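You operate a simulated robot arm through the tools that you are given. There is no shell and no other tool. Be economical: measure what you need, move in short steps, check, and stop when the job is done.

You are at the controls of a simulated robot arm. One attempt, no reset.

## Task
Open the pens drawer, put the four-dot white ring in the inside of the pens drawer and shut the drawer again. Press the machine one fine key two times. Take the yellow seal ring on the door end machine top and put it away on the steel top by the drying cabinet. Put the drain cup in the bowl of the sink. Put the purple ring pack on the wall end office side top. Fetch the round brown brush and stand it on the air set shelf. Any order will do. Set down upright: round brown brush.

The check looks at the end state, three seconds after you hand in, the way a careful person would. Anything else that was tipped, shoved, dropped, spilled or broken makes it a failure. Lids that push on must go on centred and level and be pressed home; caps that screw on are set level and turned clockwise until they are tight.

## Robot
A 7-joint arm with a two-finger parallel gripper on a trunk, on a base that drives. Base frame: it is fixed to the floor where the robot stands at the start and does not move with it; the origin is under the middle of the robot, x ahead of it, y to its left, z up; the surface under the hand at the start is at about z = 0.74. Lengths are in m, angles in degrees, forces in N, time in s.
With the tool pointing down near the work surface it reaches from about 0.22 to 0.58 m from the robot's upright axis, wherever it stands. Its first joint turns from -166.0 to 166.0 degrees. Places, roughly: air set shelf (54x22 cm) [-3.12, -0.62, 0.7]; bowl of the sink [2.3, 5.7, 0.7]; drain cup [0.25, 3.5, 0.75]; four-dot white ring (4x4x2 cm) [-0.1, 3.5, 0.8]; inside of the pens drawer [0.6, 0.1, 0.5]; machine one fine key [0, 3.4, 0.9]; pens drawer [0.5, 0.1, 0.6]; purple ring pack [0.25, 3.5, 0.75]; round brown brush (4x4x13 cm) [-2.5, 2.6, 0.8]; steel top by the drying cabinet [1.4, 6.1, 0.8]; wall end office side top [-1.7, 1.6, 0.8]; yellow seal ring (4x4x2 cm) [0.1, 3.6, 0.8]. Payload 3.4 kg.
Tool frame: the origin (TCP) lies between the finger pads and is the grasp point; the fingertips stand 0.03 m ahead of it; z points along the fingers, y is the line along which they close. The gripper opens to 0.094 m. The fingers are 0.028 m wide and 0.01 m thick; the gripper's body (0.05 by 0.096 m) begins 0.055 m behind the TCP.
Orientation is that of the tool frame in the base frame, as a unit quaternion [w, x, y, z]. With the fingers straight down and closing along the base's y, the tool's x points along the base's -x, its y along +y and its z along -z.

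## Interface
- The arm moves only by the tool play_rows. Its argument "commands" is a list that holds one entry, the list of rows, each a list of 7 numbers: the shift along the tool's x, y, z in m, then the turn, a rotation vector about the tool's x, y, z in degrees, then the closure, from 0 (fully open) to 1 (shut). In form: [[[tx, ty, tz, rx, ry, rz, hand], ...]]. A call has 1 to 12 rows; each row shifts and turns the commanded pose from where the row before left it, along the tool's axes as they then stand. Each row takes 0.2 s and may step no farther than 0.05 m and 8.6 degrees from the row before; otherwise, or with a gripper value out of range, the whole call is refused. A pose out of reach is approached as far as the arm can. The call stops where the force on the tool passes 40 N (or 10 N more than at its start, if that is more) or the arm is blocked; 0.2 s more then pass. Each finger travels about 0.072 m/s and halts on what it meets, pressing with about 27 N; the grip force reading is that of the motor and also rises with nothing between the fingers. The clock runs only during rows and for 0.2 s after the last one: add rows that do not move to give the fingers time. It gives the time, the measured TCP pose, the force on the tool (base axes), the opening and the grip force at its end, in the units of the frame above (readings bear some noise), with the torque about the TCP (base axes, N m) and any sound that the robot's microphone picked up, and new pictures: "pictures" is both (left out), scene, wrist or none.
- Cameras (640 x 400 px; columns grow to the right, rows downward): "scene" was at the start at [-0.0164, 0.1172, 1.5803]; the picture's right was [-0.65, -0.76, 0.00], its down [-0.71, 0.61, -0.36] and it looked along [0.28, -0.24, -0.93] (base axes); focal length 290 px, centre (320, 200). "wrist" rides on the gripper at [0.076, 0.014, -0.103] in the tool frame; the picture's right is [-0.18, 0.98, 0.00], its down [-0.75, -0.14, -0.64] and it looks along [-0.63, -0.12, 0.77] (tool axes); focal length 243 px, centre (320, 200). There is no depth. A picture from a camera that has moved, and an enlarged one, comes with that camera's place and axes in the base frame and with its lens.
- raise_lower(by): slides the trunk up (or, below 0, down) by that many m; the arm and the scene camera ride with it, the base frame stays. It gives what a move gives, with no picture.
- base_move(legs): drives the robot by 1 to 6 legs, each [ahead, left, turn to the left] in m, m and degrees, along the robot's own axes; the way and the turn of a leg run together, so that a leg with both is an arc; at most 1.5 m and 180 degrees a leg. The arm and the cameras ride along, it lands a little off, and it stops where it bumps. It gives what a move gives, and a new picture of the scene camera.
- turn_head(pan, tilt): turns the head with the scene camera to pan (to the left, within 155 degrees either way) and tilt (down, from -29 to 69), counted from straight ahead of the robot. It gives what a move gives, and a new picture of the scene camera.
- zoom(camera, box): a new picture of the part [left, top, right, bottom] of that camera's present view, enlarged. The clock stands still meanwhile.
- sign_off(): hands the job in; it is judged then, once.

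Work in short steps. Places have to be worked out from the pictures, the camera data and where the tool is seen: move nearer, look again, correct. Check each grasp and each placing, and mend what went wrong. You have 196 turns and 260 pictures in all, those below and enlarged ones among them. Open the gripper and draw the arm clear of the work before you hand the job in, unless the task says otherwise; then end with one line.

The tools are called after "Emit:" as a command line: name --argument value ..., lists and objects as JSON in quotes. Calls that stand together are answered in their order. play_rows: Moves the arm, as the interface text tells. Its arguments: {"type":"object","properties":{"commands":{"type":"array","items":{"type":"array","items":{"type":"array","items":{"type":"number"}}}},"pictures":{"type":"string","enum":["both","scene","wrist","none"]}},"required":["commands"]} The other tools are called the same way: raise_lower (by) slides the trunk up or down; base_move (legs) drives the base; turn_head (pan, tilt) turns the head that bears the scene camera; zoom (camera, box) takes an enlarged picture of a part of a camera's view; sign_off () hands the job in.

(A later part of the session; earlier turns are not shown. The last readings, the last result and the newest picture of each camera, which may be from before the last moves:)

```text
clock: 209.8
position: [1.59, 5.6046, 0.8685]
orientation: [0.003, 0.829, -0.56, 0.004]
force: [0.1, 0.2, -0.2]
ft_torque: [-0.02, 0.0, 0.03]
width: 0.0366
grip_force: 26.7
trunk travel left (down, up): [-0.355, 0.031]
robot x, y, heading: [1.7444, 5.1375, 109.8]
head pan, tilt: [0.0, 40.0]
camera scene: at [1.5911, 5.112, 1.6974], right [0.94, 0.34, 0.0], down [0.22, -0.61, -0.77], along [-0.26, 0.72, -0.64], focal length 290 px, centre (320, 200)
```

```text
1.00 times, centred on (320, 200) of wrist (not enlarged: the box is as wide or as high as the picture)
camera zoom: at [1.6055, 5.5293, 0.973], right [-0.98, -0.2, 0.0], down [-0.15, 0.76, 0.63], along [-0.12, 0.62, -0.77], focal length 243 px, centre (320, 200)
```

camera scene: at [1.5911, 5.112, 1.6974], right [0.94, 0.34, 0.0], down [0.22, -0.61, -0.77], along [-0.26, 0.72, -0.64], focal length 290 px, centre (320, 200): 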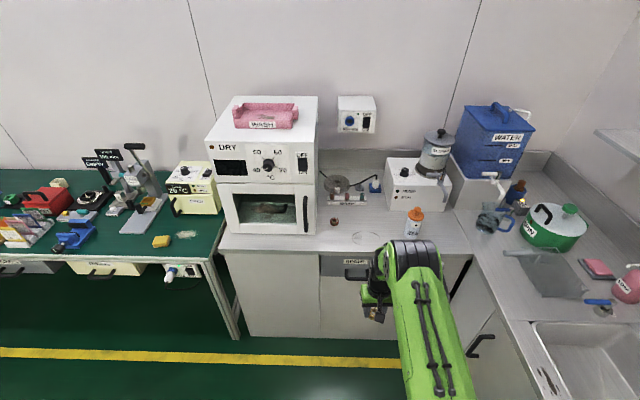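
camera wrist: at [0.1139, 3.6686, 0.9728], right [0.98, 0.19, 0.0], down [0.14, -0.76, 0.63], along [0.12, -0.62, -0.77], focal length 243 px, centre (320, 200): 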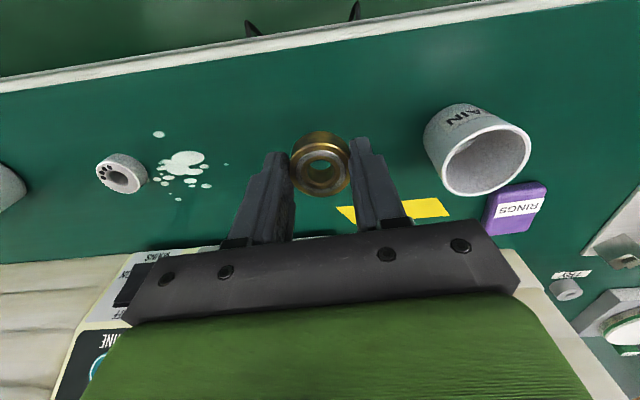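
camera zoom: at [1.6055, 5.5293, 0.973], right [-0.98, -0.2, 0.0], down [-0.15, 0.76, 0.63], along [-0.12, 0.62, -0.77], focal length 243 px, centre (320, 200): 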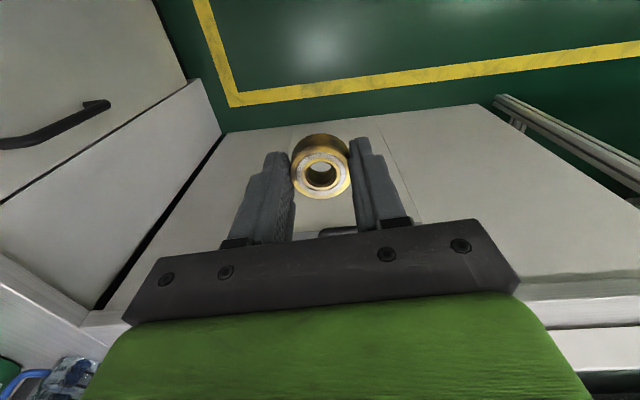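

Ring still held. A free patch right of the wet mark is near (1.58, 5.95). Raise slightly and drive so the TCP is over it.

Emit:
play_rows --commands '[[[0, 0, -0.02, 0, 0, 0, 1], [0, 0, -0.02, 0, 0, 0, 1]]]' --pictures "none"

Emit:
base_move --legs '[[0, -0.105, 0], [0.335, 0, 0]]'

Emit:
zoom --camera "wrist" --box '[0, 0, 640, 400]'

```text
clock: 210.4
position: [1.5903, 5.6036, 0.909]
orientation: [0.003, 0.829, -0.56, 0.004]
force: [0.0, -1.1, -0.9]
ft_torque: [0.02, 0.03, -0.05]
width: 0.0366
grip_force: 27.1
trunk travel left (down, up): [-0.355, 0.031]
robot x, y, heading: [1.7369, 5.1375, 110.0]
head pan, tilt: [0.0, 40.0]
```

```text
clock: 213.4
position: [1.5718, 5.957, 0.9075]
orientation: [0.003, 0.829, -0.559, 0.004]
force: [-0.9, 0.7, 0.4]
ft_torque: [0.0, -0.01, 0.02]
width: 0.0365
grip_force: 26.8
trunk travel left (down, up): [-0.355, 0.031]
robot x, y, heading: [1.7224, 5.4867, 110.0]
head pan, tilt: [0.0, 40.0]
camera scene: at [1.5743, 5.4659, 1.6973], right [0.94, 0.34, 0.0], down [0.22, -0.6, -0.77], along [-0.26, 0.72, -0.64], focal length 290 px, centre (320, 200)
```

scene: 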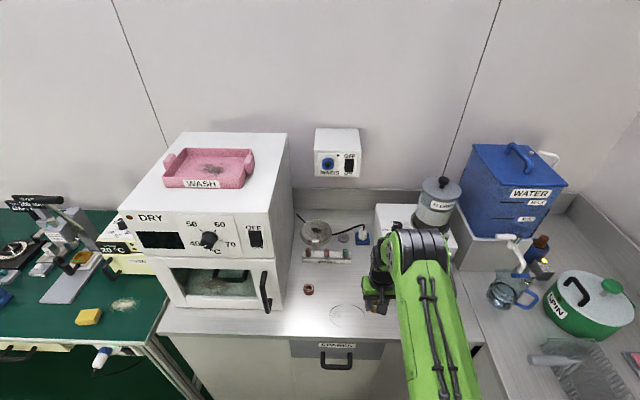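

```text
1.00 times, centred on (320, 200) of wrist (not enlarged: the box is as wide or as high as the picture)
camera zoom: at [1.5876, 5.8831, 1.0128], right [-0.98, -0.2, 0.0], down [-0.15, 0.76, 0.63], along [-0.13, 0.62, -0.77], focal length 243 px, centre (320, 200)
```

zoom: 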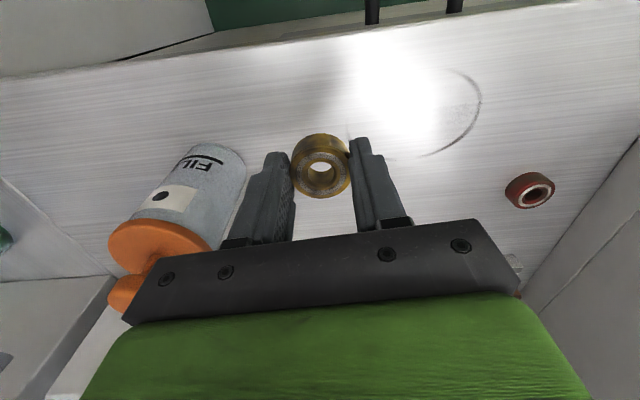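

The filler bottle is near on the left; I'll shift 1.2 cm away from it and descend carefully.

Emit:
play_rows --commands '[[[0, 0.012, 0, 0, 0, 0, 1], [0, 0, 0.02, 0, 0, 0, 1], [0, 0, 0.02, 0, 0, 0, 1], [0, 0, 0.015, 0, 0, 0, 1], [0, 0, 0, 0, 0, 0, 1]]]' --pictures "wrist"

```text
clock: 214.6
position: [1.5622, 5.9532, 0.8528]
orientation: [0.002, 0.83, -0.558, 0.004]
force: [0.5, -0.1, -1.2]
ft_torque: [0.03, -0.01, 0.03]
width: 0.0365
grip_force: 26.9
trunk travel left (down, up): [-0.355, 0.031]
robot x, y, heading: [1.727, 5.4923, 109.9]
head pan, tilt: [0.0, 40.0]
camera wrist: at [1.5775, 5.8772, 0.9577], right [-0.98, -0.2, 0.0], down [-0.15, 0.76, 0.64], along [-0.13, 0.62, -0.77], focal length 243 px, centre (320, 200)
```

wrist: 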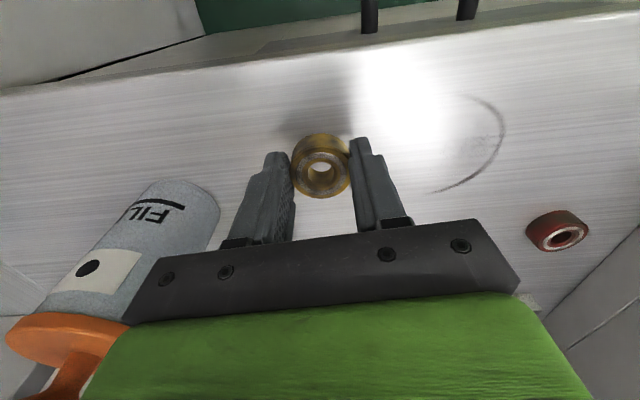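

Ample clearance now. Continue down slowly until contact.

Emit:
play_rows --commands '[[[0, 0, 0.005, 0, 0, 0, 1], [0, 0, 0.004, 0, 0, 0, 1], [0, 0, 0.003, 0, 0, 0, 1], [0, 0, 0, 0, 0, 0, 1]]]' --pictures "none"

Emit:
play_rows --commands '[[[0, 0, 0.003, 0, 0, 0, 1], [0, 0, 0.003, 0, 0, 0, 1], [0, 0, 0.003, 0, 0, 0, 1], [0, 0, 0, 0, 0, 0, 1]]]' --pictures "wrist"

```text
clock: 215.6
position: [1.5618, 5.9522, 0.8411]
orientation: [0.003, 0.83, -0.558, 0.004]
force: [0.0, -0.1, -0.9]
ft_torque: [-0.03, -0.02, 0.02]
width: 0.0368
grip_force: 27.6
trunk travel left (down, up): [-0.355, 0.031]
robot x, y, heading: [1.7257, 5.4925, 109.9]
head pan, tilt: [0.0, 40.0]
```

```text
clock: 216.6
position: [1.5608, 5.952, 0.8321]
orientation: [0.003, 0.83, -0.558, 0.005]
force: [-0.1, -0.9, 2.8]
ft_torque: [-0.05, -0.01, 0.0]
width: 0.0364
grip_force: 27.1
trunk travel left (down, up): [-0.355, 0.031]
robot x, y, heading: [1.7273, 5.4928, 110.2]
head pan, tilt: [0.0, 40.0]
camera wrist: at [1.577, 5.8772, 0.9372], right [-0.98, -0.2, 0.0], down [-0.15, 0.76, 0.64], along [-0.13, 0.62, -0.77], focal length 243 px, centre (320, 200)
```

wrist: 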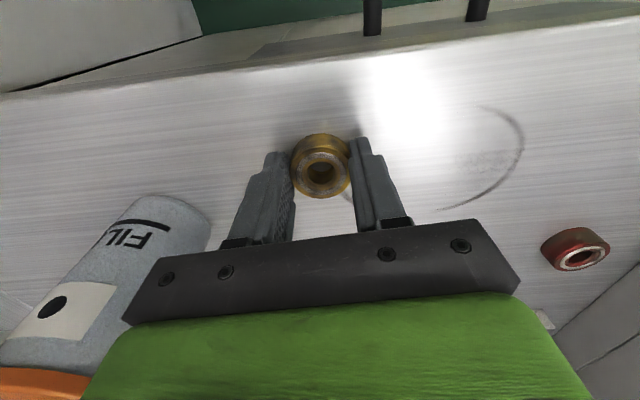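

Contact just begins (2.8 N). Release gently and rise straight up.

Emit:
play_rows --commands '[[[0, 0, 0.001, 0, 0, 0, 1], [0, 0, 0, 0, 0, 0, 0.5], [0, 0, 0, 0, 0, 0, 0.5], [0, 0, -0.02, 0, 0, 0, 0.5], [0, 0, -0.03, 0, 0, 0, 0.5], [0, 0, -0.03, 0, 0, 0, 0.5]]]' --pictures "wrist"

```text
clock: 218.0
position: [1.5622, 5.9523, 0.9121]
orientation: [0.003, 0.83, -0.558, 0.004]
force: [-0.3, 0.2, 0.4]
ft_torque: [0.01, -0.01, -0.01]
width: 0.047
grip_force: 0.1
trunk travel left (down, up): [-0.355, 0.031]
robot x, y, heading: [1.7258, 5.4952, 110.2]
head pan, tilt: [0.0, 40.0]
camera wrist: at [1.5771, 5.8777, 1.0172], right [-0.98, -0.2, 0.0], down [-0.15, 0.76, 0.63], along [-0.13, 0.62, -0.77], focal length 243 px, centre (320, 200)
```

wrist: 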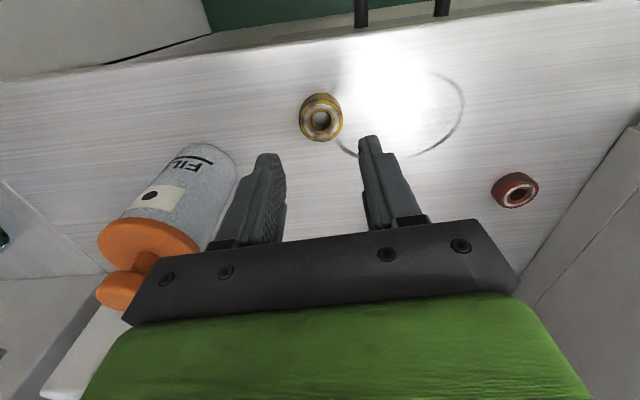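

Yellow ring placed. Now back for the drain cup.

Emit:
base_move --legs '[[-0.37, 0, 0], [0, 1.2, 0], [0, 0.8, 0], [0, 0, -180], [0.38, 0, 0]]'

Emit:
play_rows --commands '[[[0, 0, 0, 0, 0, 0, 0], [0, 0, 0, 0, 0, 0, 0]]]' --pictures "wrist"

```text
clock: 239.3
position: [0.2734, 3.6294, 0.9125]
orientation: [-0.004, 0.555, 0.832, 0.003]
force: [0.3, -0.3, -0.6]
ft_torque: [0.03, 0.01, 0.0]
width: 0.047
grip_force: 0.1
trunk travel left (down, up): [-0.355, 0.031]
robot x, y, heading: [0.1048, 4.091, -69.4]
head pan, tilt: [0.0, 40.0]
camera scene: at [0.2573, 4.1213, 1.6973], right [-0.94, -0.35, 0.0], down [-0.22, 0.6, -0.77], along [0.27, -0.72, -0.64], focal length 290 px, centre (320, 200)
```

scene: 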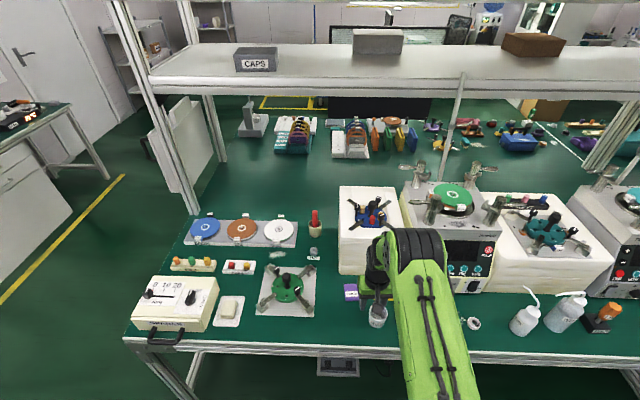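

```text
clock: 239.9
position: [0.2716, 3.631, 0.9116]
orientation: [-0.004, 0.556, 0.831, 0.003]
force: [0.5, 0.1, 0.1]
ft_torque: [-0.02, -0.01, -0.01]
width: 0.094
grip_force: 0.0
trunk travel left (down, up): [-0.355, 0.031]
robot x, y, heading: [0.1055, 4.0912, -69.6]
head pan, tilt: [0.0, 40.0]
camera wrist: at [0.2575, 3.7053, 1.0167], right [0.98, 0.21, 0.0], down [0.16, -0.76, 0.63], along [0.13, -0.62, -0.77], focal length 243 px, centre (320, 200)
```

wrist: 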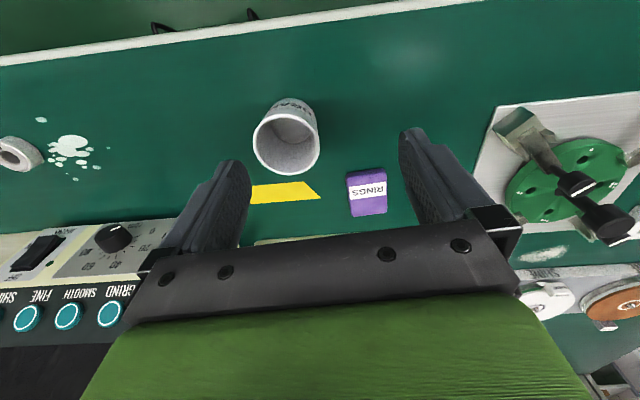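

Cup centre about (0.247, 3.612), rim at z≈0.83. Align and descend partway.

Emit:
play_rows --commands '[[[-0.008, -0.03, 0, 0, 0, 0, 0], [0, 0, 0.03, 0, 0, 0, 0], [0, 0, 0.02, 0, 0, 0, 0], [0, 0, 0, 0, 0, 0, 0]]]' --pictures "wrist"

```text
clock: 240.9
position: [0.2462, 3.6113, 0.863]
orientation: [-0.004, 0.556, 0.831, 0.002]
force: [-0.3, -0.2, 0.0]
ft_torque: [0.0, 0.01, -0.01]
width: 0.0942
grip_force: 0.1
trunk travel left (down, up): [-0.355, 0.031]
robot x, y, heading: [0.1047, 4.0917, -69.7]
head pan, tilt: [0.0, 40.0]
camera wrist: at [0.2325, 3.6872, 0.9668], right [0.98, 0.21, 0.0], down [0.16, -0.76, 0.64], along [0.13, -0.62, -0.77], focal length 243 px, centre (320, 200)
```

wrist: 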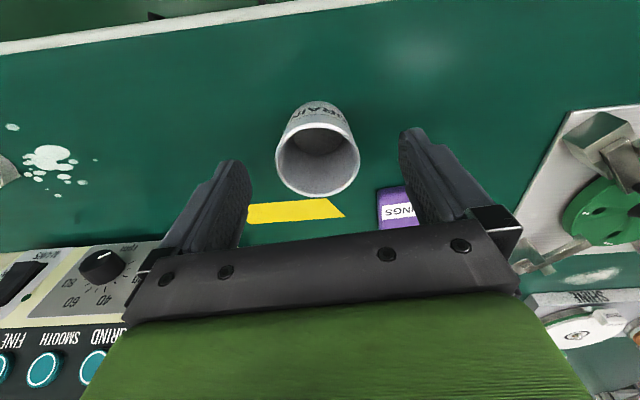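

Centred. Descend and grip.

Emit:
play_rows --commands '[[[0, 0.001, 0.025, 0, 0, 0, 0], [0, 0, 0.02, 0, 0, 0, 0], [0, 0, 0.017, 0, 0, 0, 0], [0, 0, 0, 0, 0, 0, 1], [0, 0, 0, 0, 0, 0, 1], [0, 0, 0, 0, 0, 0, 1], [0, 0, -0.01, 0, 0, 0, 1], [0, 0, -0.01, 0, 0, 0, 1]]]' --pictures "wrist"

```text
clock: 242.7
position: [0.2488, 3.6124, 0.8209]
orientation: [-0.004, 0.555, 0.832, 0.003]
force: [0.2, 0.3, 0.5]
ft_torque: [0.02, -0.01, 0.0]
width: 0.059
grip_force: 26.9
trunk travel left (down, up): [-0.355, 0.031]
robot x, y, heading: [0.107, 4.0891, -69.6]
head pan, tilt: [0.0, 40.0]
camera wrist: at [0.2334, 3.6874, 0.9251], right [0.98, 0.21, 0.0], down [0.16, -0.76, 0.63], along [0.13, -0.62, -0.77], focal length 243 px, centre (320, 200)
```

wrist: 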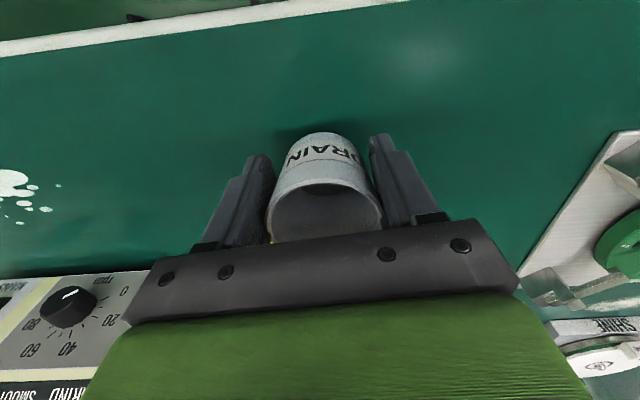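

Cup gripped (59 mm). Lift, pull back, and drive facing east toward the sink, stopping short.

Emit:
play_rows --commands '[[[0, 0, -0.03, 0, 0, 0, 1], [0, 0, -0.03, 0, 0, 0, 1], [0, 0, -0.03, 0, 0, 0, 1], [0.03, 0, -0.01, 0, 0, 0, 1]]]' --pictures "none"

Emit:
base_move --legs '[[-0.45, 0, 0], [0, 0, 89], [1.2, 0, 0], [0.25, 0, 0], [0, 0.4, 0]]'

Emit:
zoom --camera "wrist" --box '[0, 0, 640, 400]'

```text
clock: 243.7
position: [0.2367, 3.6411, 0.922]
orientation: [-0.003, 0.555, 0.832, 0.002]
force: [0.2, 0.6, -0.6]
ft_torque: [-0.03, -0.01, 0.01]
width: 0.0593
grip_force: 27.1
trunk travel left (down, up): [-0.355, 0.031]
robot x, y, heading: [0.1064, 4.09, -69.7]
head pan, tilt: [0.0, 40.0]
```

```text
clock: 259.4
position: [1.6461, 5.4826, 0.9206]
orientation: [-0.004, -0.18, 0.984, -0.001]
force: [-0.1, 0.5, 0.2]
ft_torque: [0.0, 0.0, -0.02]
width: 0.0588
grip_force: 27.0
trunk travel left (down, up): [-0.355, 0.031]
robot x, y, heading: [1.1911, 5.3659, 18.5]
head pan, tilt: [0.0, 40.0]
camera scene: at [1.1668, 5.5197, 1.6973], right [0.32, -0.95, 0.0], down [-0.61, -0.2, -0.77], along [0.73, 0.24, -0.64], focal length 290 px, centre (320, 200)
```

scene: 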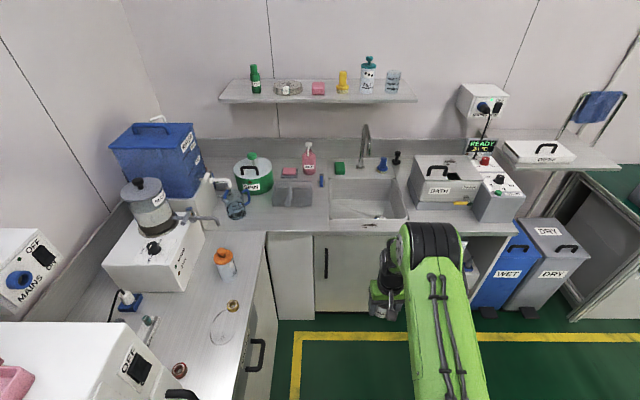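

```text
1.00 times, centred on (320, 200) of wrist (not enlarged: the box is as wide or as high as the picture)
camera zoom: at [1.5706, 5.4699, 1.0254], right [-0.17, 0.98, 0.0], down [0.76, 0.14, 0.63], along [0.63, 0.11, -0.77], focal length 243 px, centre (320, 200)
```

zoom: 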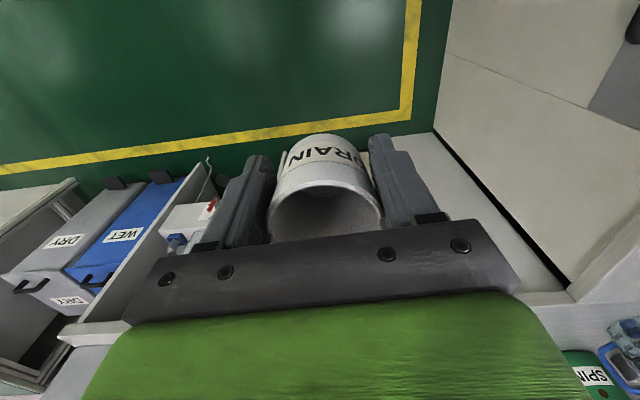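

Sink bowl centre is about (2.26, 5.64) and the faucet is at its back. Drive forward 0.55 m with slight right shift.

Emit:
base_move --legs '[[0.55, -0.04, 0]]'

Emit:
zoom --camera "wrist" --box '[0, 0, 640, 400]'

```text
clock: 262.6
position: [2.1768, 5.6171, 0.92]
orientation: [-0.005, -0.179, 0.984, -0.001]
force: [-0.2, -0.3, -0.6]
ft_torque: [0.02, -0.01, -0.02]
width: 0.0589
grip_force: 27.1
trunk travel left (down, up): [-0.355, 0.031]
robot x, y, heading: [1.7183, 5.5047, 18.3]
head pan, tilt: [0.0, 40.0]
camera scene: at [1.6988, 5.6546, 1.6973], right [0.32, -0.95, 0.0], down [-0.61, -0.2, -0.77], along [0.73, 0.24, -0.64], focal length 290 px, centre (320, 200)
```

scene: 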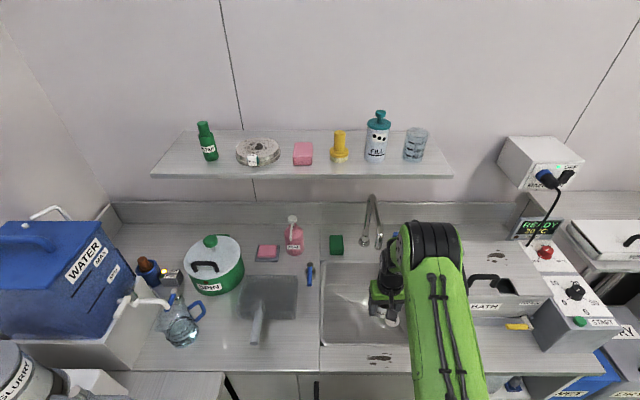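

```text
1.00 times, centred on (320, 200) of wrist (not enlarged: the box is as wide or as high as the picture)
camera zoom: at [2.1021, 5.6044, 1.0252], right [-0.17, 0.98, 0.0], down [0.76, 0.13, 0.63], along [0.63, 0.11, -0.77], focal length 243 px, centre (320, 200)
```

zoom: 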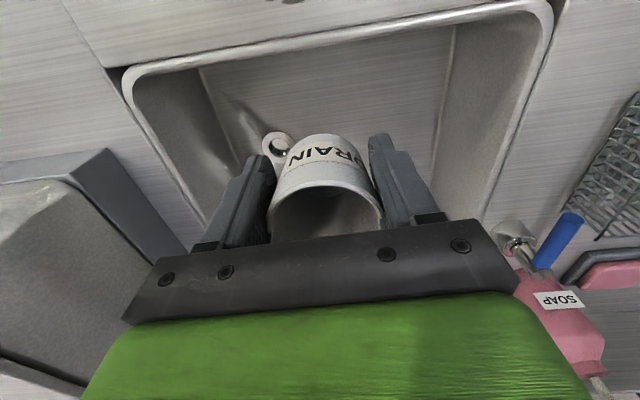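

Cup is over the front part of the bowl. Move 5 cm deeper and slightly left, then lower.

Emit:
play_rows --commands '[[[-0.04, 0.015, 0, 0, 0, 0, 1], [-0.01, 0, 0.03, 0, 0, 0, 1], [0, 0, 0.04, 0, 0, 0, 1], [0, 0, 0.04, 0, 0, 0, 1], [0, 0, 0.02, 0, 0, 0, 1], [0, 0, 0, 0, 0, 0, 1]]]'

```text
clock: 264.0
position: [2.2167, 5.6487, 0.7892]
orientation: [-0.005, -0.179, 0.984, -0.001]
force: [-0.5, 0.4, -0.4]
ft_torque: [-0.01, -0.01, -0.01]
width: 0.0589
grip_force: 27.0
trunk travel left (down, up): [-0.355, 0.031]
robot x, y, heading: [1.7212, 5.5023, 18.5]
head pan, tilt: [0.0, 40.0]
camera scene: at [1.6981, 5.6544, 1.6974], right [0.32, -0.95, 0.0], down [-0.61, -0.2, -0.77], along [0.73, 0.24, -0.64], focal length 290 px, centre (320, 200)
camera wrist: at [2.1418, 5.6354, 0.8939], right [-0.17, 0.98, 0.0], down [0.76, 0.13, 0.63], along [0.63, 0.11, -0.77], focal length 243 px, centre (320, 200)
```

scene: 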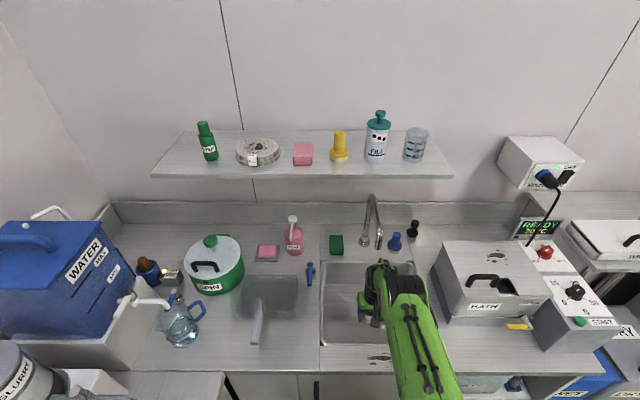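
wrist: 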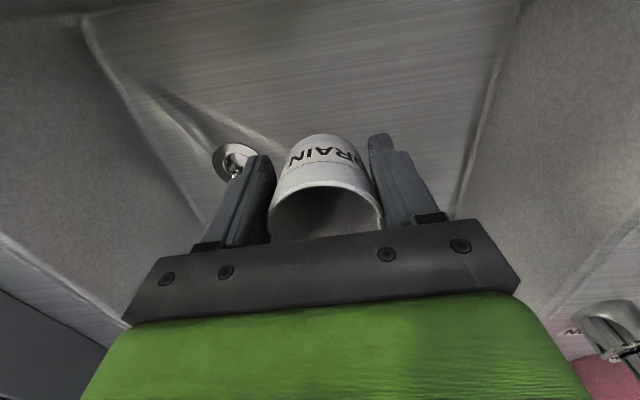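

Inside the bowl. Shift 3 cm further to keep the hand off the front rim, and continue down until contact.

Emit:
play_rows --commands '[[[-0.03, 0, 0, 0, 0, 0, 1], [0, 0, 0.015, 0, 0, 0, 1], [0, 0, 0.01, 0, 0, 0, 1], [0, 0, 0.008, 0, 0, 0, 1], [0, 0, 0.008, 0, 0, 0, 1], [0, 0, 0, 0, 0, 0, 1]]]' --pictures "wrist"

```text
clock: 265.4
position: [2.2328, 5.6581, 0.762]
orientation: [-0.004, -0.178, 0.984, 0.0]
force: [0.7, -0.8, 0.2]
ft_torque: [0.05, 0.01, 0.0]
width: 0.0589
grip_force: 27.6
out of reach, approached as far as the arm can: row 2, 3, 5
trunk travel left (down, up): [-0.355, 0.031]
robot x, y, heading: [1.7232, 5.503, 18.6]
head pan, tilt: [0.0, 40.0]
camera wrist: at [2.1583, 5.6455, 0.8666], right [-0.17, 0.98, 0.0], down [0.76, 0.13, 0.63], along [0.63, 0.11, -0.77], focal length 243 px, centre (320, 200)
```

wrist: 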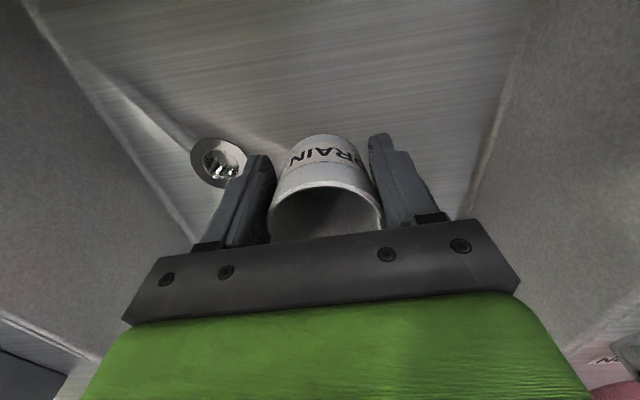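

Arm is at its lower limit; floor of the bowl is ≈0.65 so ~7 cm to go. Lower with the trunk in small steps.

Emit:
raise_lower --by -0.045

Emit:
play_rows --commands '[[[0, 0, 0, 0, 0, 0, 1]]]'

```text
clock: 266.3
position: [2.2335, 5.6596, 0.7163]
orientation: [-0.005, -0.179, 0.984, -0.001]
force: [0.3, 0.2, -0.8]
ft_torque: [0.04, 0.01, 0.02]
width: 0.0588
grip_force: 27.1
trunk travel left (down, up): [-0.31, 0.076]
robot x, y, heading: [1.7213, 5.4987, 18.2]
head pan, tilt: [0.0, 40.0]
```

```text
clock: 266.7
position: [2.2328, 5.659, 0.7171]
orientation: [-0.004, -0.179, 0.984, -0.001]
force: [-0.2, 0.1, -0.6]
ft_torque: [-0.02, 0.03, -0.02]
width: 0.0589
grip_force: 27.5
trunk travel left (down, up): [-0.31, 0.076]
robot x, y, heading: [1.7206, 5.5013, 18.4]
head pan, tilt: [0.0, 40.0]
camera scene: at [1.6981, 5.6544, 1.6517], right [0.32, -0.95, 0.0], down [-0.61, -0.2, -0.77], along [0.73, 0.24, -0.64], focal length 290 px, centre (320, 200)
camera wrist: at [2.1584, 5.6455, 0.8211], right [-0.17, 0.98, 0.0], down [0.76, 0.13, 0.63], along [0.63, 0.11, -0.77], focal length 243 px, centre (320, 200)
```

scene: 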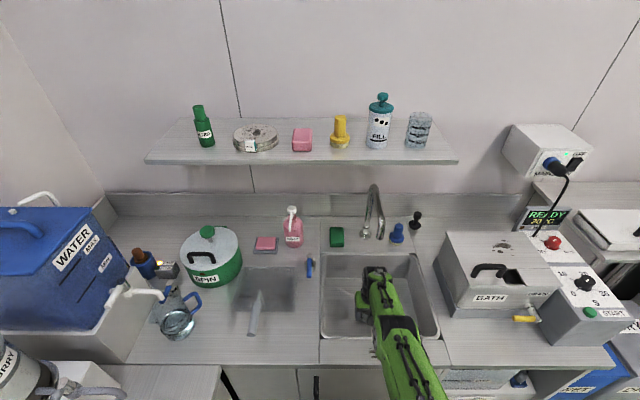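
wrist: 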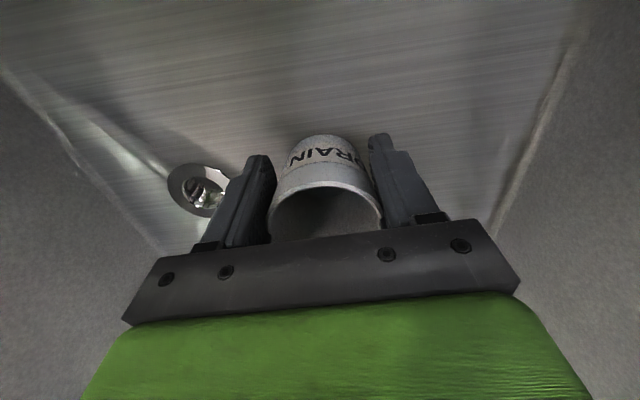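

Nearing the floor; stepping the trunk 1 cm at a time.

Emit:
raise_lower --by -0.01

Emit:
raise_lower --by -0.01

```text
clock: 267.3
position: [2.2337, 5.6587, 0.7056]
orientation: [-0.004, -0.179, 0.984, 0.0]
force: [-0.4, -0.2, 0.1]
ft_torque: [0.0, 0.0, -0.02]
width: 0.0587
grip_force: 26.8
trunk travel left (down, up): [-0.3, 0.086]
robot x, y, heading: [1.7228, 5.4981, 18.4]
head pan, tilt: [0.0, 40.0]
```

```text
clock: 267.8
position: [2.2324, 5.6585, 0.6949]
orientation: [-0.005, -0.179, 0.984, -0.001]
force: [0.7, 0.2, -0.2]
ft_torque: [0.0, 0.0, 0.02]
width: 0.059
grip_force: 26.9
trunk travel left (down, up): [-0.29, 0.096]
robot x, y, heading: [1.7217, 5.4997, 18.3]
head pan, tilt: [0.0, 40.0]
```

No contact yet; continue.

Emit:
raise_lower --by -0.01

Emit:
play_rows --commands '[[[0, 0, 0, 0, 0, 0, 1]]]' --pictures "wrist"

```text
clock: 268.4
position: [2.2336, 5.6594, 0.6882]
orientation: [-0.002, -0.179, 0.984, 0.0]
force: [3.5, 2.2, 13.8]
ft_torque: [0.1, -0.25, 0.02]
width: 0.0588
grip_force: 27.2
trunk travel left (down, up): [-0.28, 0.106]
robot x, y, heading: [1.7234, 5.5029, 18.4]
head pan, tilt: [0.0, 40.0]
```

```text
clock: 268.8
position: [2.2338, 5.6581, 0.6872]
orientation: [-0.002, -0.179, 0.984, 0.0]
force: [4.9, 3.0, 16.3]
ft_torque: [0.11, -0.36, 0.04]
width: 0.0588
grip_force: 26.9
trunk travel left (down, up): [-0.28, 0.106]
robot x, y, heading: [1.7207, 5.5006, 18.3]
head pan, tilt: [0.0, 40.0]
camera wrist: at [2.1585, 5.6456, 0.7917], right [-0.17, 0.98, 0.0], down [0.76, 0.13, 0.64], along [0.63, 0.11, -0.77], focal length 243 px, centre (320, 200)
```

wrist: 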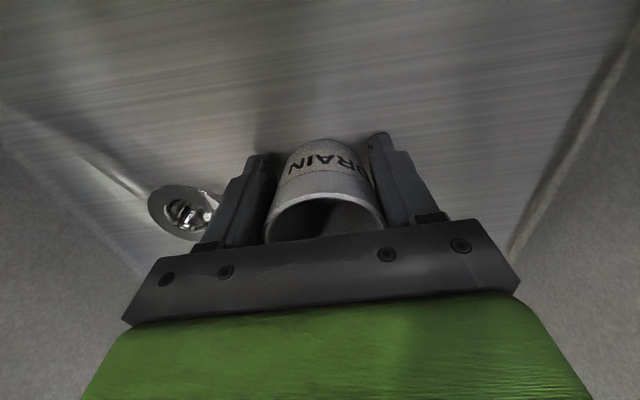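

Cup is on the bowl floor. Release and rise with the trunk.

Emit:
play_rows --commands '[[[0, 0, 0, 0, 0, 0, 0.1], [0, 0, 0, 0, 0, 0, 0.1], [0, 0, 0, 0, 0, 0, 0.1]]]' --pictures "none"

Emit:
raise_lower --by 0.1

Emit:
play_rows --commands '[[[0, 0, -0.04, 0, 0, 0, 0.1], [0, 0, -0.04, 0, 0, 0, 0.1], [0, 0, -0.04, 0, 0, 0, 0.1], [0.03, 0, -0.02, 0, 0, 0, 0.1]]]' --pictures "wrist"

```text
clock: 269.6
position: [2.2326, 5.6563, 0.6865]
orientation: [-0.005, -0.178, 0.984, -0.001]
force: [-6.6, -2.4, 9.0]
ft_torque: [0.39, 0.24, 0.3]
width: 0.0853
grip_force: 1.0
trunk travel left (down, up): [-0.28, 0.106]
robot x, y, heading: [1.7229, 5.5032, 18.3]
head pan, tilt: [0.0, 40.0]
```

```text
clock: 270.9
position: [2.2324, 5.6583, 0.7867]
orientation: [-0.005, -0.179, 0.984, -0.001]
force: [0.2, 0.4, -0.2]
ft_torque: [0.0, 0.0, -0.03]
width: 0.0846
grip_force: 0.1
trunk travel left (down, up): [-0.38, 0.006]
robot x, y, heading: [1.7185, 5.5018, 18.5]
head pan, tilt: [0.0, 40.0]
```

```text
clock: 271.9
position: [2.2247, 5.6544, 0.9139]
orientation: [-0.005, -0.179, 0.984, 0.0]
force: [0.8, 0.2, 0.1]
ft_torque: [0.0, 0.0, 0.0]
width: 0.0845
grip_force: 0.1
out of reach, approached as far as the arm can: row 4
trunk travel left (down, up): [-0.38, 0.006]
robot x, y, heading: [1.7241, 5.4989, 18.4]
head pan, tilt: [0.0, 40.0]
camera wrist: at [2.1493, 5.6417, 1.0186], right [-0.17, 0.98, 0.0], down [0.76, 0.13, 0.63], along [0.62, 0.11, -0.77], focal length 243 px, centre (320, 200)
```

wrist: 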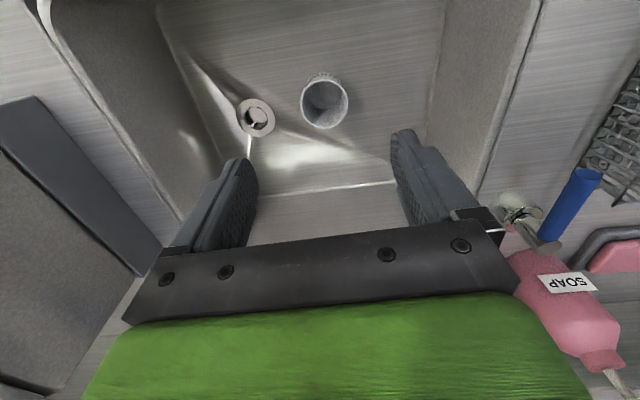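

Cup stands upright in the bowl. Next the white ring at about (-0.055, 3.495): drive back to the machine side.

Emit:
base_move --legs '[[-0.58, 0, 0], [0, 0, -89.4], [0.5, 0, 0], [0, -0.9, 0], [0, -0.854, 0], [0.26, 0, 0]]'

Emit:
play_rows --commands '[[[0, 0, 0.02, 0, 0, 0, 0]]]' --pictures "wrist"

```text
clock: 291.6
position: [-0.062, 3.4988, 0.9126]
orientation: [-0.005, 0.56, 0.828, 0.003]
force: [0.0, -0.1, -0.4]
ft_torque: [0.05, 0.02, 0.02]
width: 0.0846
grip_force: 0.1
trunk travel left (down, up): [-0.38, 0.006]
robot x, y, heading: [-0.2293, 3.9991, -70.5]
head pan, tilt: [0.0, 40.0]
camera scene: at [-0.0755, 4.0277, 1.7218], right [-0.94, -0.34, 0.0], down [-0.22, 0.61, -0.77], along [0.26, -0.72, -0.64], focal length 290 px, centre (320, 200)
```

scene: 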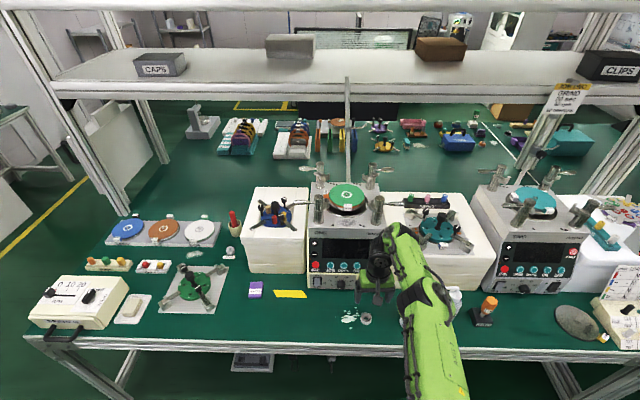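

```text
clock: 292.0
position: [-0.0618, 3.5016, 0.8934]
orientation: [-0.004, 0.56, 0.829, 0.002]
force: [-0.2, 0.2, -0.3]
ft_torque: [0.03, -0.01, 0.0]
width: 0.0939
grip_force: 0.2
trunk travel left (down, up): [-0.38, 0.006]
robot x, y, heading: [-0.2298, 3.9976, -70.4]
head pan, tilt: [0.0, 40.0]
camera wrist: at [-0.077, 3.5758, 0.998], right [0.98, 0.2, 0.0], down [0.15, -0.76, 0.64], along [0.12, -0.62, -0.77], focal length 243 px, centre (320, 200)
```

wrist: 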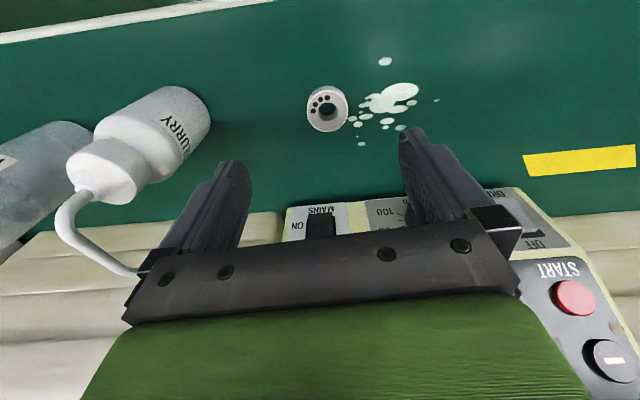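

Ring almost right below: shift 5 mm, preclose to clear the slurry bottle, and descend partway.

Emit:
play_rows --commands '[[[-0.003, 0.005, 0, 0, 0, 0, 0.3], [0, 0, 0.03, 0, 0, 0, 0.3], [0, 0, 0.03, 0, 0, 0, 0.3], [0, 0, 0.023, 0, 0, 0, 0.3], [0, 0, 0, 0, 0, 0, 0.3]]]' --pictures "wrist"

```text
clock: 293.2
position: [-0.0601, 3.5006, 0.8104]
orientation: [-0.004, 0.56, 0.829, 0.003]
force: [0.0, -0.5, 0.2]
ft_torque: [-0.02, -0.01, -0.03]
width: 0.0655
grip_force: 0.0
trunk travel left (down, up): [-0.38, 0.006]
robot x, y, heading: [-0.2304, 4.0027, -70.3]
head pan, tilt: [0.0, 40.0]
camera wrist: at [-0.0715, 3.5758, 0.9151], right [0.98, 0.2, 0.0], down [0.15, -0.76, 0.63], along [0.12, -0.62, -0.77], focal length 243 px, centre (320, 200)
```

wrist: 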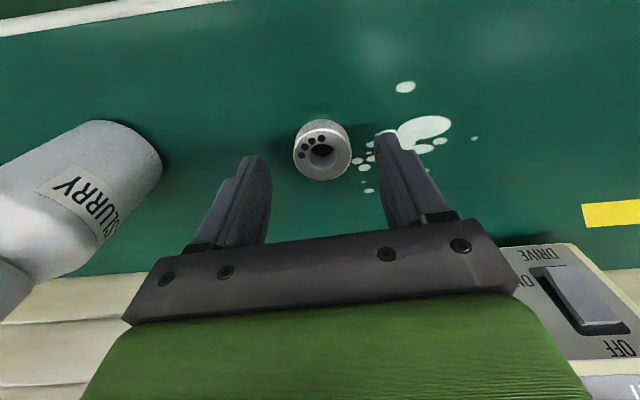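

Centred as before. Descend, grip, lift slowly.

Emit:
play_rows --commands '[[[0, 0.002, 0.01, 0, 0, 0, 0.3], [0, 0, 0.008, 0, 0, 0, 0.3], [0, 0, 0, 0, 0, 0, 1], [0, 0, 0, 0, 0, 0, 1], [0, 0, 0, 0, 0, 0, 1], [0, 0, 0, 0, 0, 0, 1], [0, 0, -0.01, 0, 0, 0, 1], [0, 0, -0.015, 0, 0, 0, 1], [0, 0, -0.015, 0, 0, 0, 1], [0, 0, -0.02, 0, 0, 0, 1], [0, 0, -0.02, 0, 0, 0, 1], [0, 0, -0.02, 0, 0, 0, 1]]]' --pictures "wrist"

```text
clock: 295.8
position: [-0.0548, 3.5, 0.8932]
orientation: [-0.004, 0.56, 0.828, 0.003]
force: [1.2, -0.1, 1.0]
ft_torque: [0.0, 0.02, -0.02]
width: 0.0365
grip_force: 27.3
trunk travel left (down, up): [-0.38, 0.006]
robot x, y, heading: [-0.2238, 4.0025, -70.3]
head pan, tilt: [0.0, 40.0]
camera wrist: at [-0.0701, 3.5759, 0.9974], right [0.98, 0.2, 0.0], down [0.15, -0.76, 0.63], along [0.12, -0.62, -0.77], focal length 243 px, centre (320, 200)
```

wrist: 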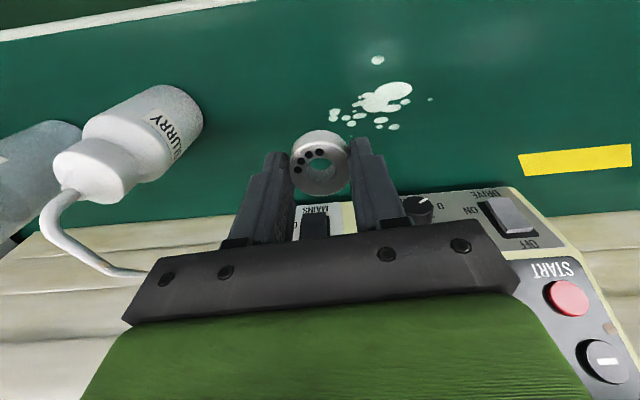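

White ring held. Driving around the door end back to the office side.

Emit:
base_move --legs '[[-0.3, 0, -1.1], [0, 0.85, 0], [0, 0.85, 0], [1.1, 0, 0], [1.1, 0, 0], [1.0, 0, 0]]'

Emit:
base_move --legs '[[0, -1.2, 0], [0, -1.2, 0], [0, -1.2, 0], [0, 0, 90], [0, -1.0, 0]]'

Emit:
turn_head --pan 10 --tilt 50

```text
clock: 321.4
position: [2.4775, 1.2753, 0.8925]
orientation: [-0.004, 0.566, 0.824, 0.004]
force: [0.7, 0.0, -0.7]
ft_torque: [0.01, 0.02, 0.04]
width: 0.0365
grip_force: 27.5
trunk travel left (down, up): [-0.38, 0.006]
robot x, y, heading: [2.3172, 1.7766, -71.5]
head pan, tilt: [0.0, 40.0]
camera scene: at [2.4675, 1.8037, 1.7218], right [-0.95, -0.32, 0.0], down [-0.21, 0.61, -0.77], along [0.25, -0.73, -0.64], focal length 290 px, centre (320, 200)
```

scene: 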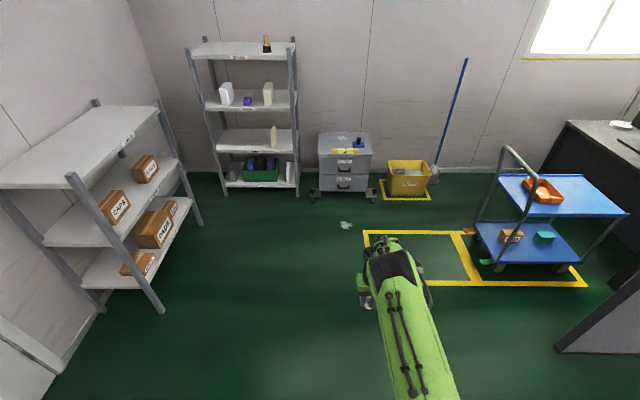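

```text
clock: 347.4
position: [-0.2425, -0.1974, 0.8919]
orientation: [-0.004, -0.189, 0.982, -0.001]
force: [-0.1, 0.9, 0.2]
ft_torque: [0.02, 0.03, -0.02]
width: 0.0363
grip_force: 27.0
trunk travel left (down, up): [-0.38, 0.006]
robot x, y, heading: [-0.7386, -0.3696, 19.8]
head pan, tilt: [0.0, 40.0]
camera scene: at [-0.7667, -0.2155, 1.7219], right [0.34, -0.94, 0.0], down [-0.61, -0.22, -0.77], along [0.72, 0.26, -0.64], focal length 290 px, centre (320, 200)
```

scene: 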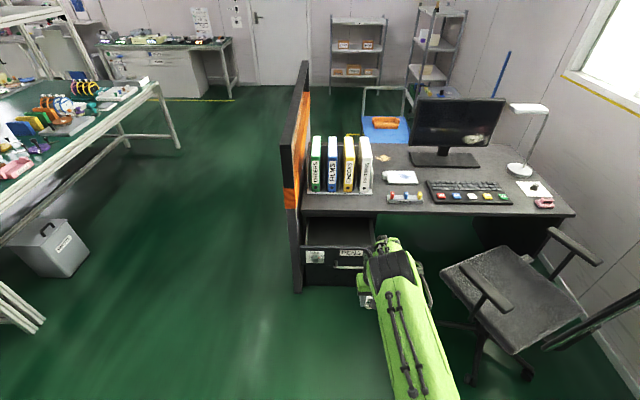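

```text
clock: 348.2
position: [-0.2418, -0.1967, 0.8926]
orientation: [-0.005, -0.189, 0.982, -0.001]
force: [-0.2, 0.4, -0.5]
ft_torque: [0.02, -0.02, -0.02]
width: 0.0363
grip_force: 27.0
trunk travel left (down, up): [-0.38, 0.006]
robot x, y, heading: [-0.738, -0.3711, 19.8]
head pan, tilt: [10.0, 50.0]
camera scene: at [-0.7799, -0.2056, 1.7077], right [0.5, -0.87, 0.0], down [-0.67, -0.38, -0.64], along [0.56, 0.32, -0.77], focal length 290 px, centre (320, 200)
```

scene: 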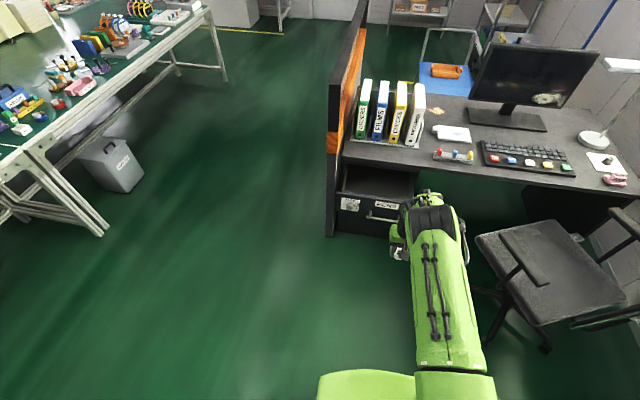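

Drawer interior centre is near (0.20, 0.035). Drive the hand over it.

Emit:
base_move --legs '[[0, 0.069, 0], [0.47, 0, 0]]'

Emit:
play_rows --commands '[[[0, 0, 0, 0, 0, 0, 1]]]' --pictures "wrist"

```text
clock: 351.6
position: [0.1799, 0.026, 0.8924]
orientation: [-0.005, -0.188, 0.982, -0.001]
force: [-0.5, 0.1, -0.1]
ft_torque: [0.0, 0.0, 0.02]
width: 0.0363
grip_force: 26.9
trunk travel left (down, up): [-0.38, 0.006]
robot x, y, heading: [-0.3187, -0.1417, 19.7]
head pan, tilt: [10.0, 50.0]
camera scene: at [-0.3572, 0.0184, 1.7076], right [0.49, -0.87, 0.0], down [-0.67, -0.38, -0.64], along [0.56, 0.32, -0.77], focal length 290 px, centre (320, 200)
```

scene: 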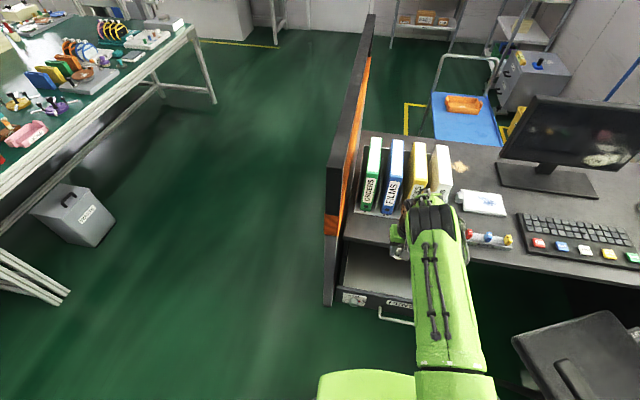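

```text
clock: 352.0
position: [0.1808, 0.0265, 0.8925]
orientation: [-0.006, -0.189, 0.982, -0.001]
force: [0.5, 0.1, 0.0]
ft_torque: [0.02, -0.04, -0.02]
width: 0.0364
grip_force: 27.0
trunk travel left (down, up): [-0.38, 0.006]
robot x, y, heading: [-0.3224, -0.143, 19.6]
head pan, tilt: [10.0, 50.0]
camera wrist: at [0.1063, 0.0112, 0.9973], right [-0.19, 0.98, 0.0], down [0.76, 0.15, 0.63], along [0.62, 0.12, -0.77], focal length 243 px, centre (320, 200)
```

wrist: 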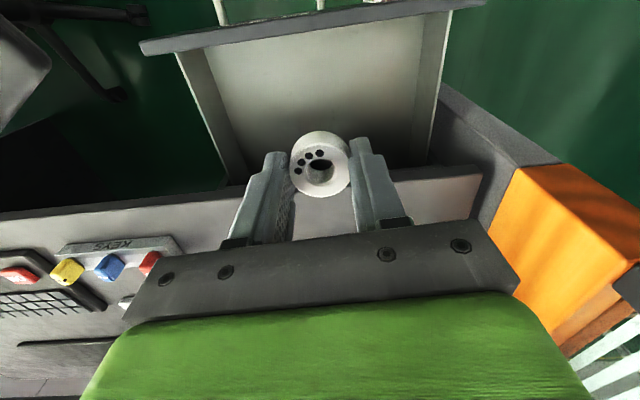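

Ring is over the drawer opening. Move 2 cm forward and lower with the trunk, watching the clearances.

Emit:
play_rows --commands '[[[-0.02, 0, 0, 0, 0, 0, 1], [0, 0, 0.04, 0, 0, 0, 1], [0, 0, 0.04, 0, 0, 0, 1], [0, 0, 0, 0, 0, 0, 1]]]' --pictures "none"

Emit:
raise_lower --by -0.12

Emit:
play_rows --commands '[[[0, 0, 0, 0, 0, 0, 1]]]'

```text
clock: 353.0
position: [0.1997, 0.0321, 0.8124]
orientation: [-0.005, -0.188, 0.982, 0.0]
force: [0.3, 0.0, -1.4]
ft_torque: [0.01, -0.01, 0.0]
width: 0.0365
grip_force: 27.1
trunk travel left (down, up): [-0.38, 0.006]
robot x, y, heading: [-0.3194, -0.1439, 19.3]
head pan, tilt: [10.0, 50.0]
```

```text
clock: 354.5
position: [0.2002, 0.0329, 0.6916]
orientation: [-0.005, -0.187, 0.982, -0.001]
force: [-0.5, -0.6, 0.2]
ft_torque: [-0.02, 0.02, -0.02]
width: 0.0364
grip_force: 26.7
trunk travel left (down, up): [-0.26, 0.126]
robot x, y, heading: [-0.3194, -0.1434, 19.6]
head pan, tilt: [10.0, 50.0]
```

```text
clock: 354.9
position: [0.1988, 0.0327, 0.6928]
orientation: [-0.005, -0.187, 0.982, -0.002]
force: [0.4, -0.3, -0.1]
ft_torque: [-0.02, 0.01, -0.03]
width: 0.0362
grip_force: 26.7
trunk travel left (down, up): [-0.26, 0.126]
robot x, y, heading: [-0.3198, -0.1457, 19.4]
head pan, tilt: [10.0, 50.0]
camera scene: at [-0.3579, 0.0182, 1.5872], right [0.49, -0.87, 0.0], down [-0.67, -0.38, -0.64], along [0.56, 0.32, -0.77], focal length 290 px, centre (320, 200)
camera wrist: at [0.1252, 0.0176, 0.7973], right [-0.19, 0.98, 0.0], down [0.76, 0.15, 0.63], along [0.62, 0.12, -0.77], focal length 243 px, centre (320, 200)
```

scene: 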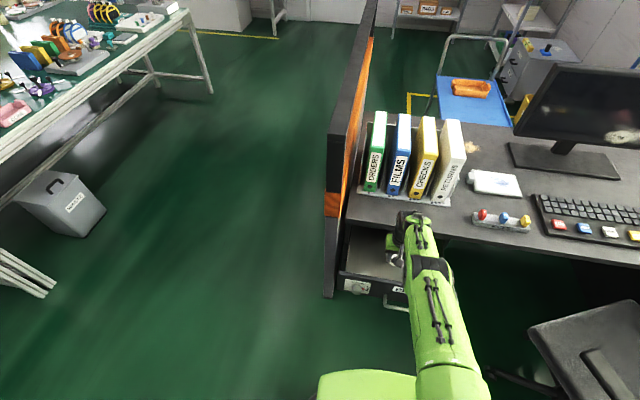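
wrist: 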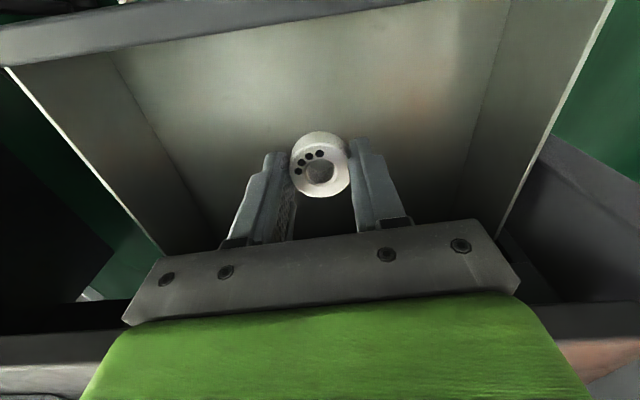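

The wrist camera would come down near the drawer front, so I'll turn the hand 90° here (camera sideways) before lowering further.

Emit:
play_rows --commands '[[[0, 0, -0.01, 0, 0, 8.2, 1], [0, 0, 0, 0, 0, 8.2, 1], [0, 0, 0, 0, 0, 8.2, 1], [0, 0, 0, 0, 0, 8.2, 1], [0, 0, 0, 0, 0, 8.2, 1], [0, 0, 0, 0, 0, 8.2, 1], [0, 0, 0, 0, 0, 8.2, 1], [0, 0, 0, 0, 0, 8.2, 1], [0, 0, 0, 0, 0, 8.2, 1], [0, 0, 0, 0, 0, 8.2, 1], [0, 0, 0, 0, 0, 8, 1], [0, 0, 0, 0, 0, 0, 1]]]'

```text
clock: 357.5
position: [0.1997, 0.0318, 0.7027]
orientation: [-0.004, 0.562, 0.827, -0.005]
force: [0.0, -0.1, 0.5]
ft_torque: [0.01, -0.01, 0.01]
width: 0.0362
grip_force: 27.2
trunk travel left (down, up): [-0.26, 0.126]
robot x, y, heading: [-0.3176, -0.1437, 19.7]
head pan, tilt: [10.0, 50.0]
camera scene: at [-0.3579, 0.0182, 1.5872], right [0.49, -0.87, 0.0], down [-0.67, -0.38, -0.64], along [0.56, 0.32, -0.77], focal length 290 px, centre (320, 200)
camera wrist: at [0.1866, 0.1086, 0.8063], right [0.98, 0.19, -0.01], down [0.15, -0.75, 0.64], along [0.11, -0.63, -0.77], focal length 243 px, centre (320, 200)
```

scene: 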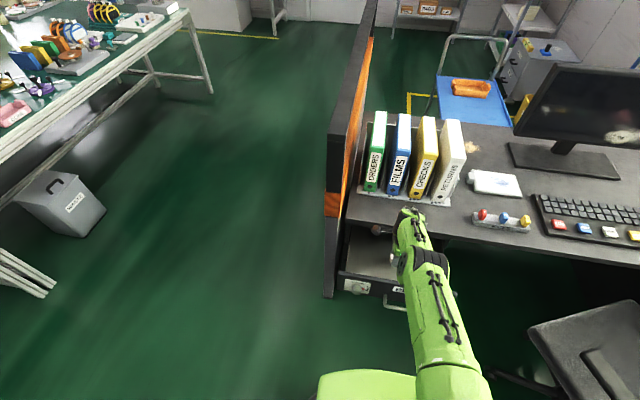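
wrist: 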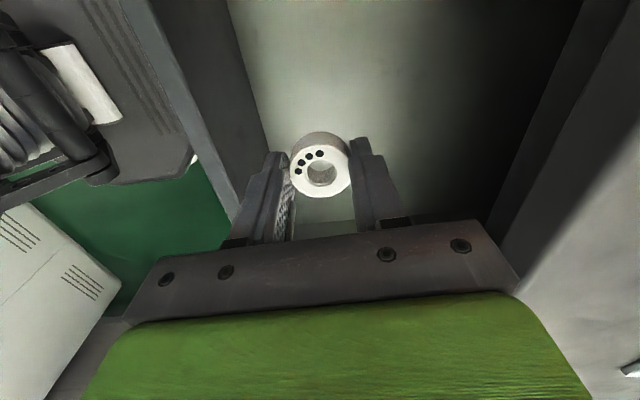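

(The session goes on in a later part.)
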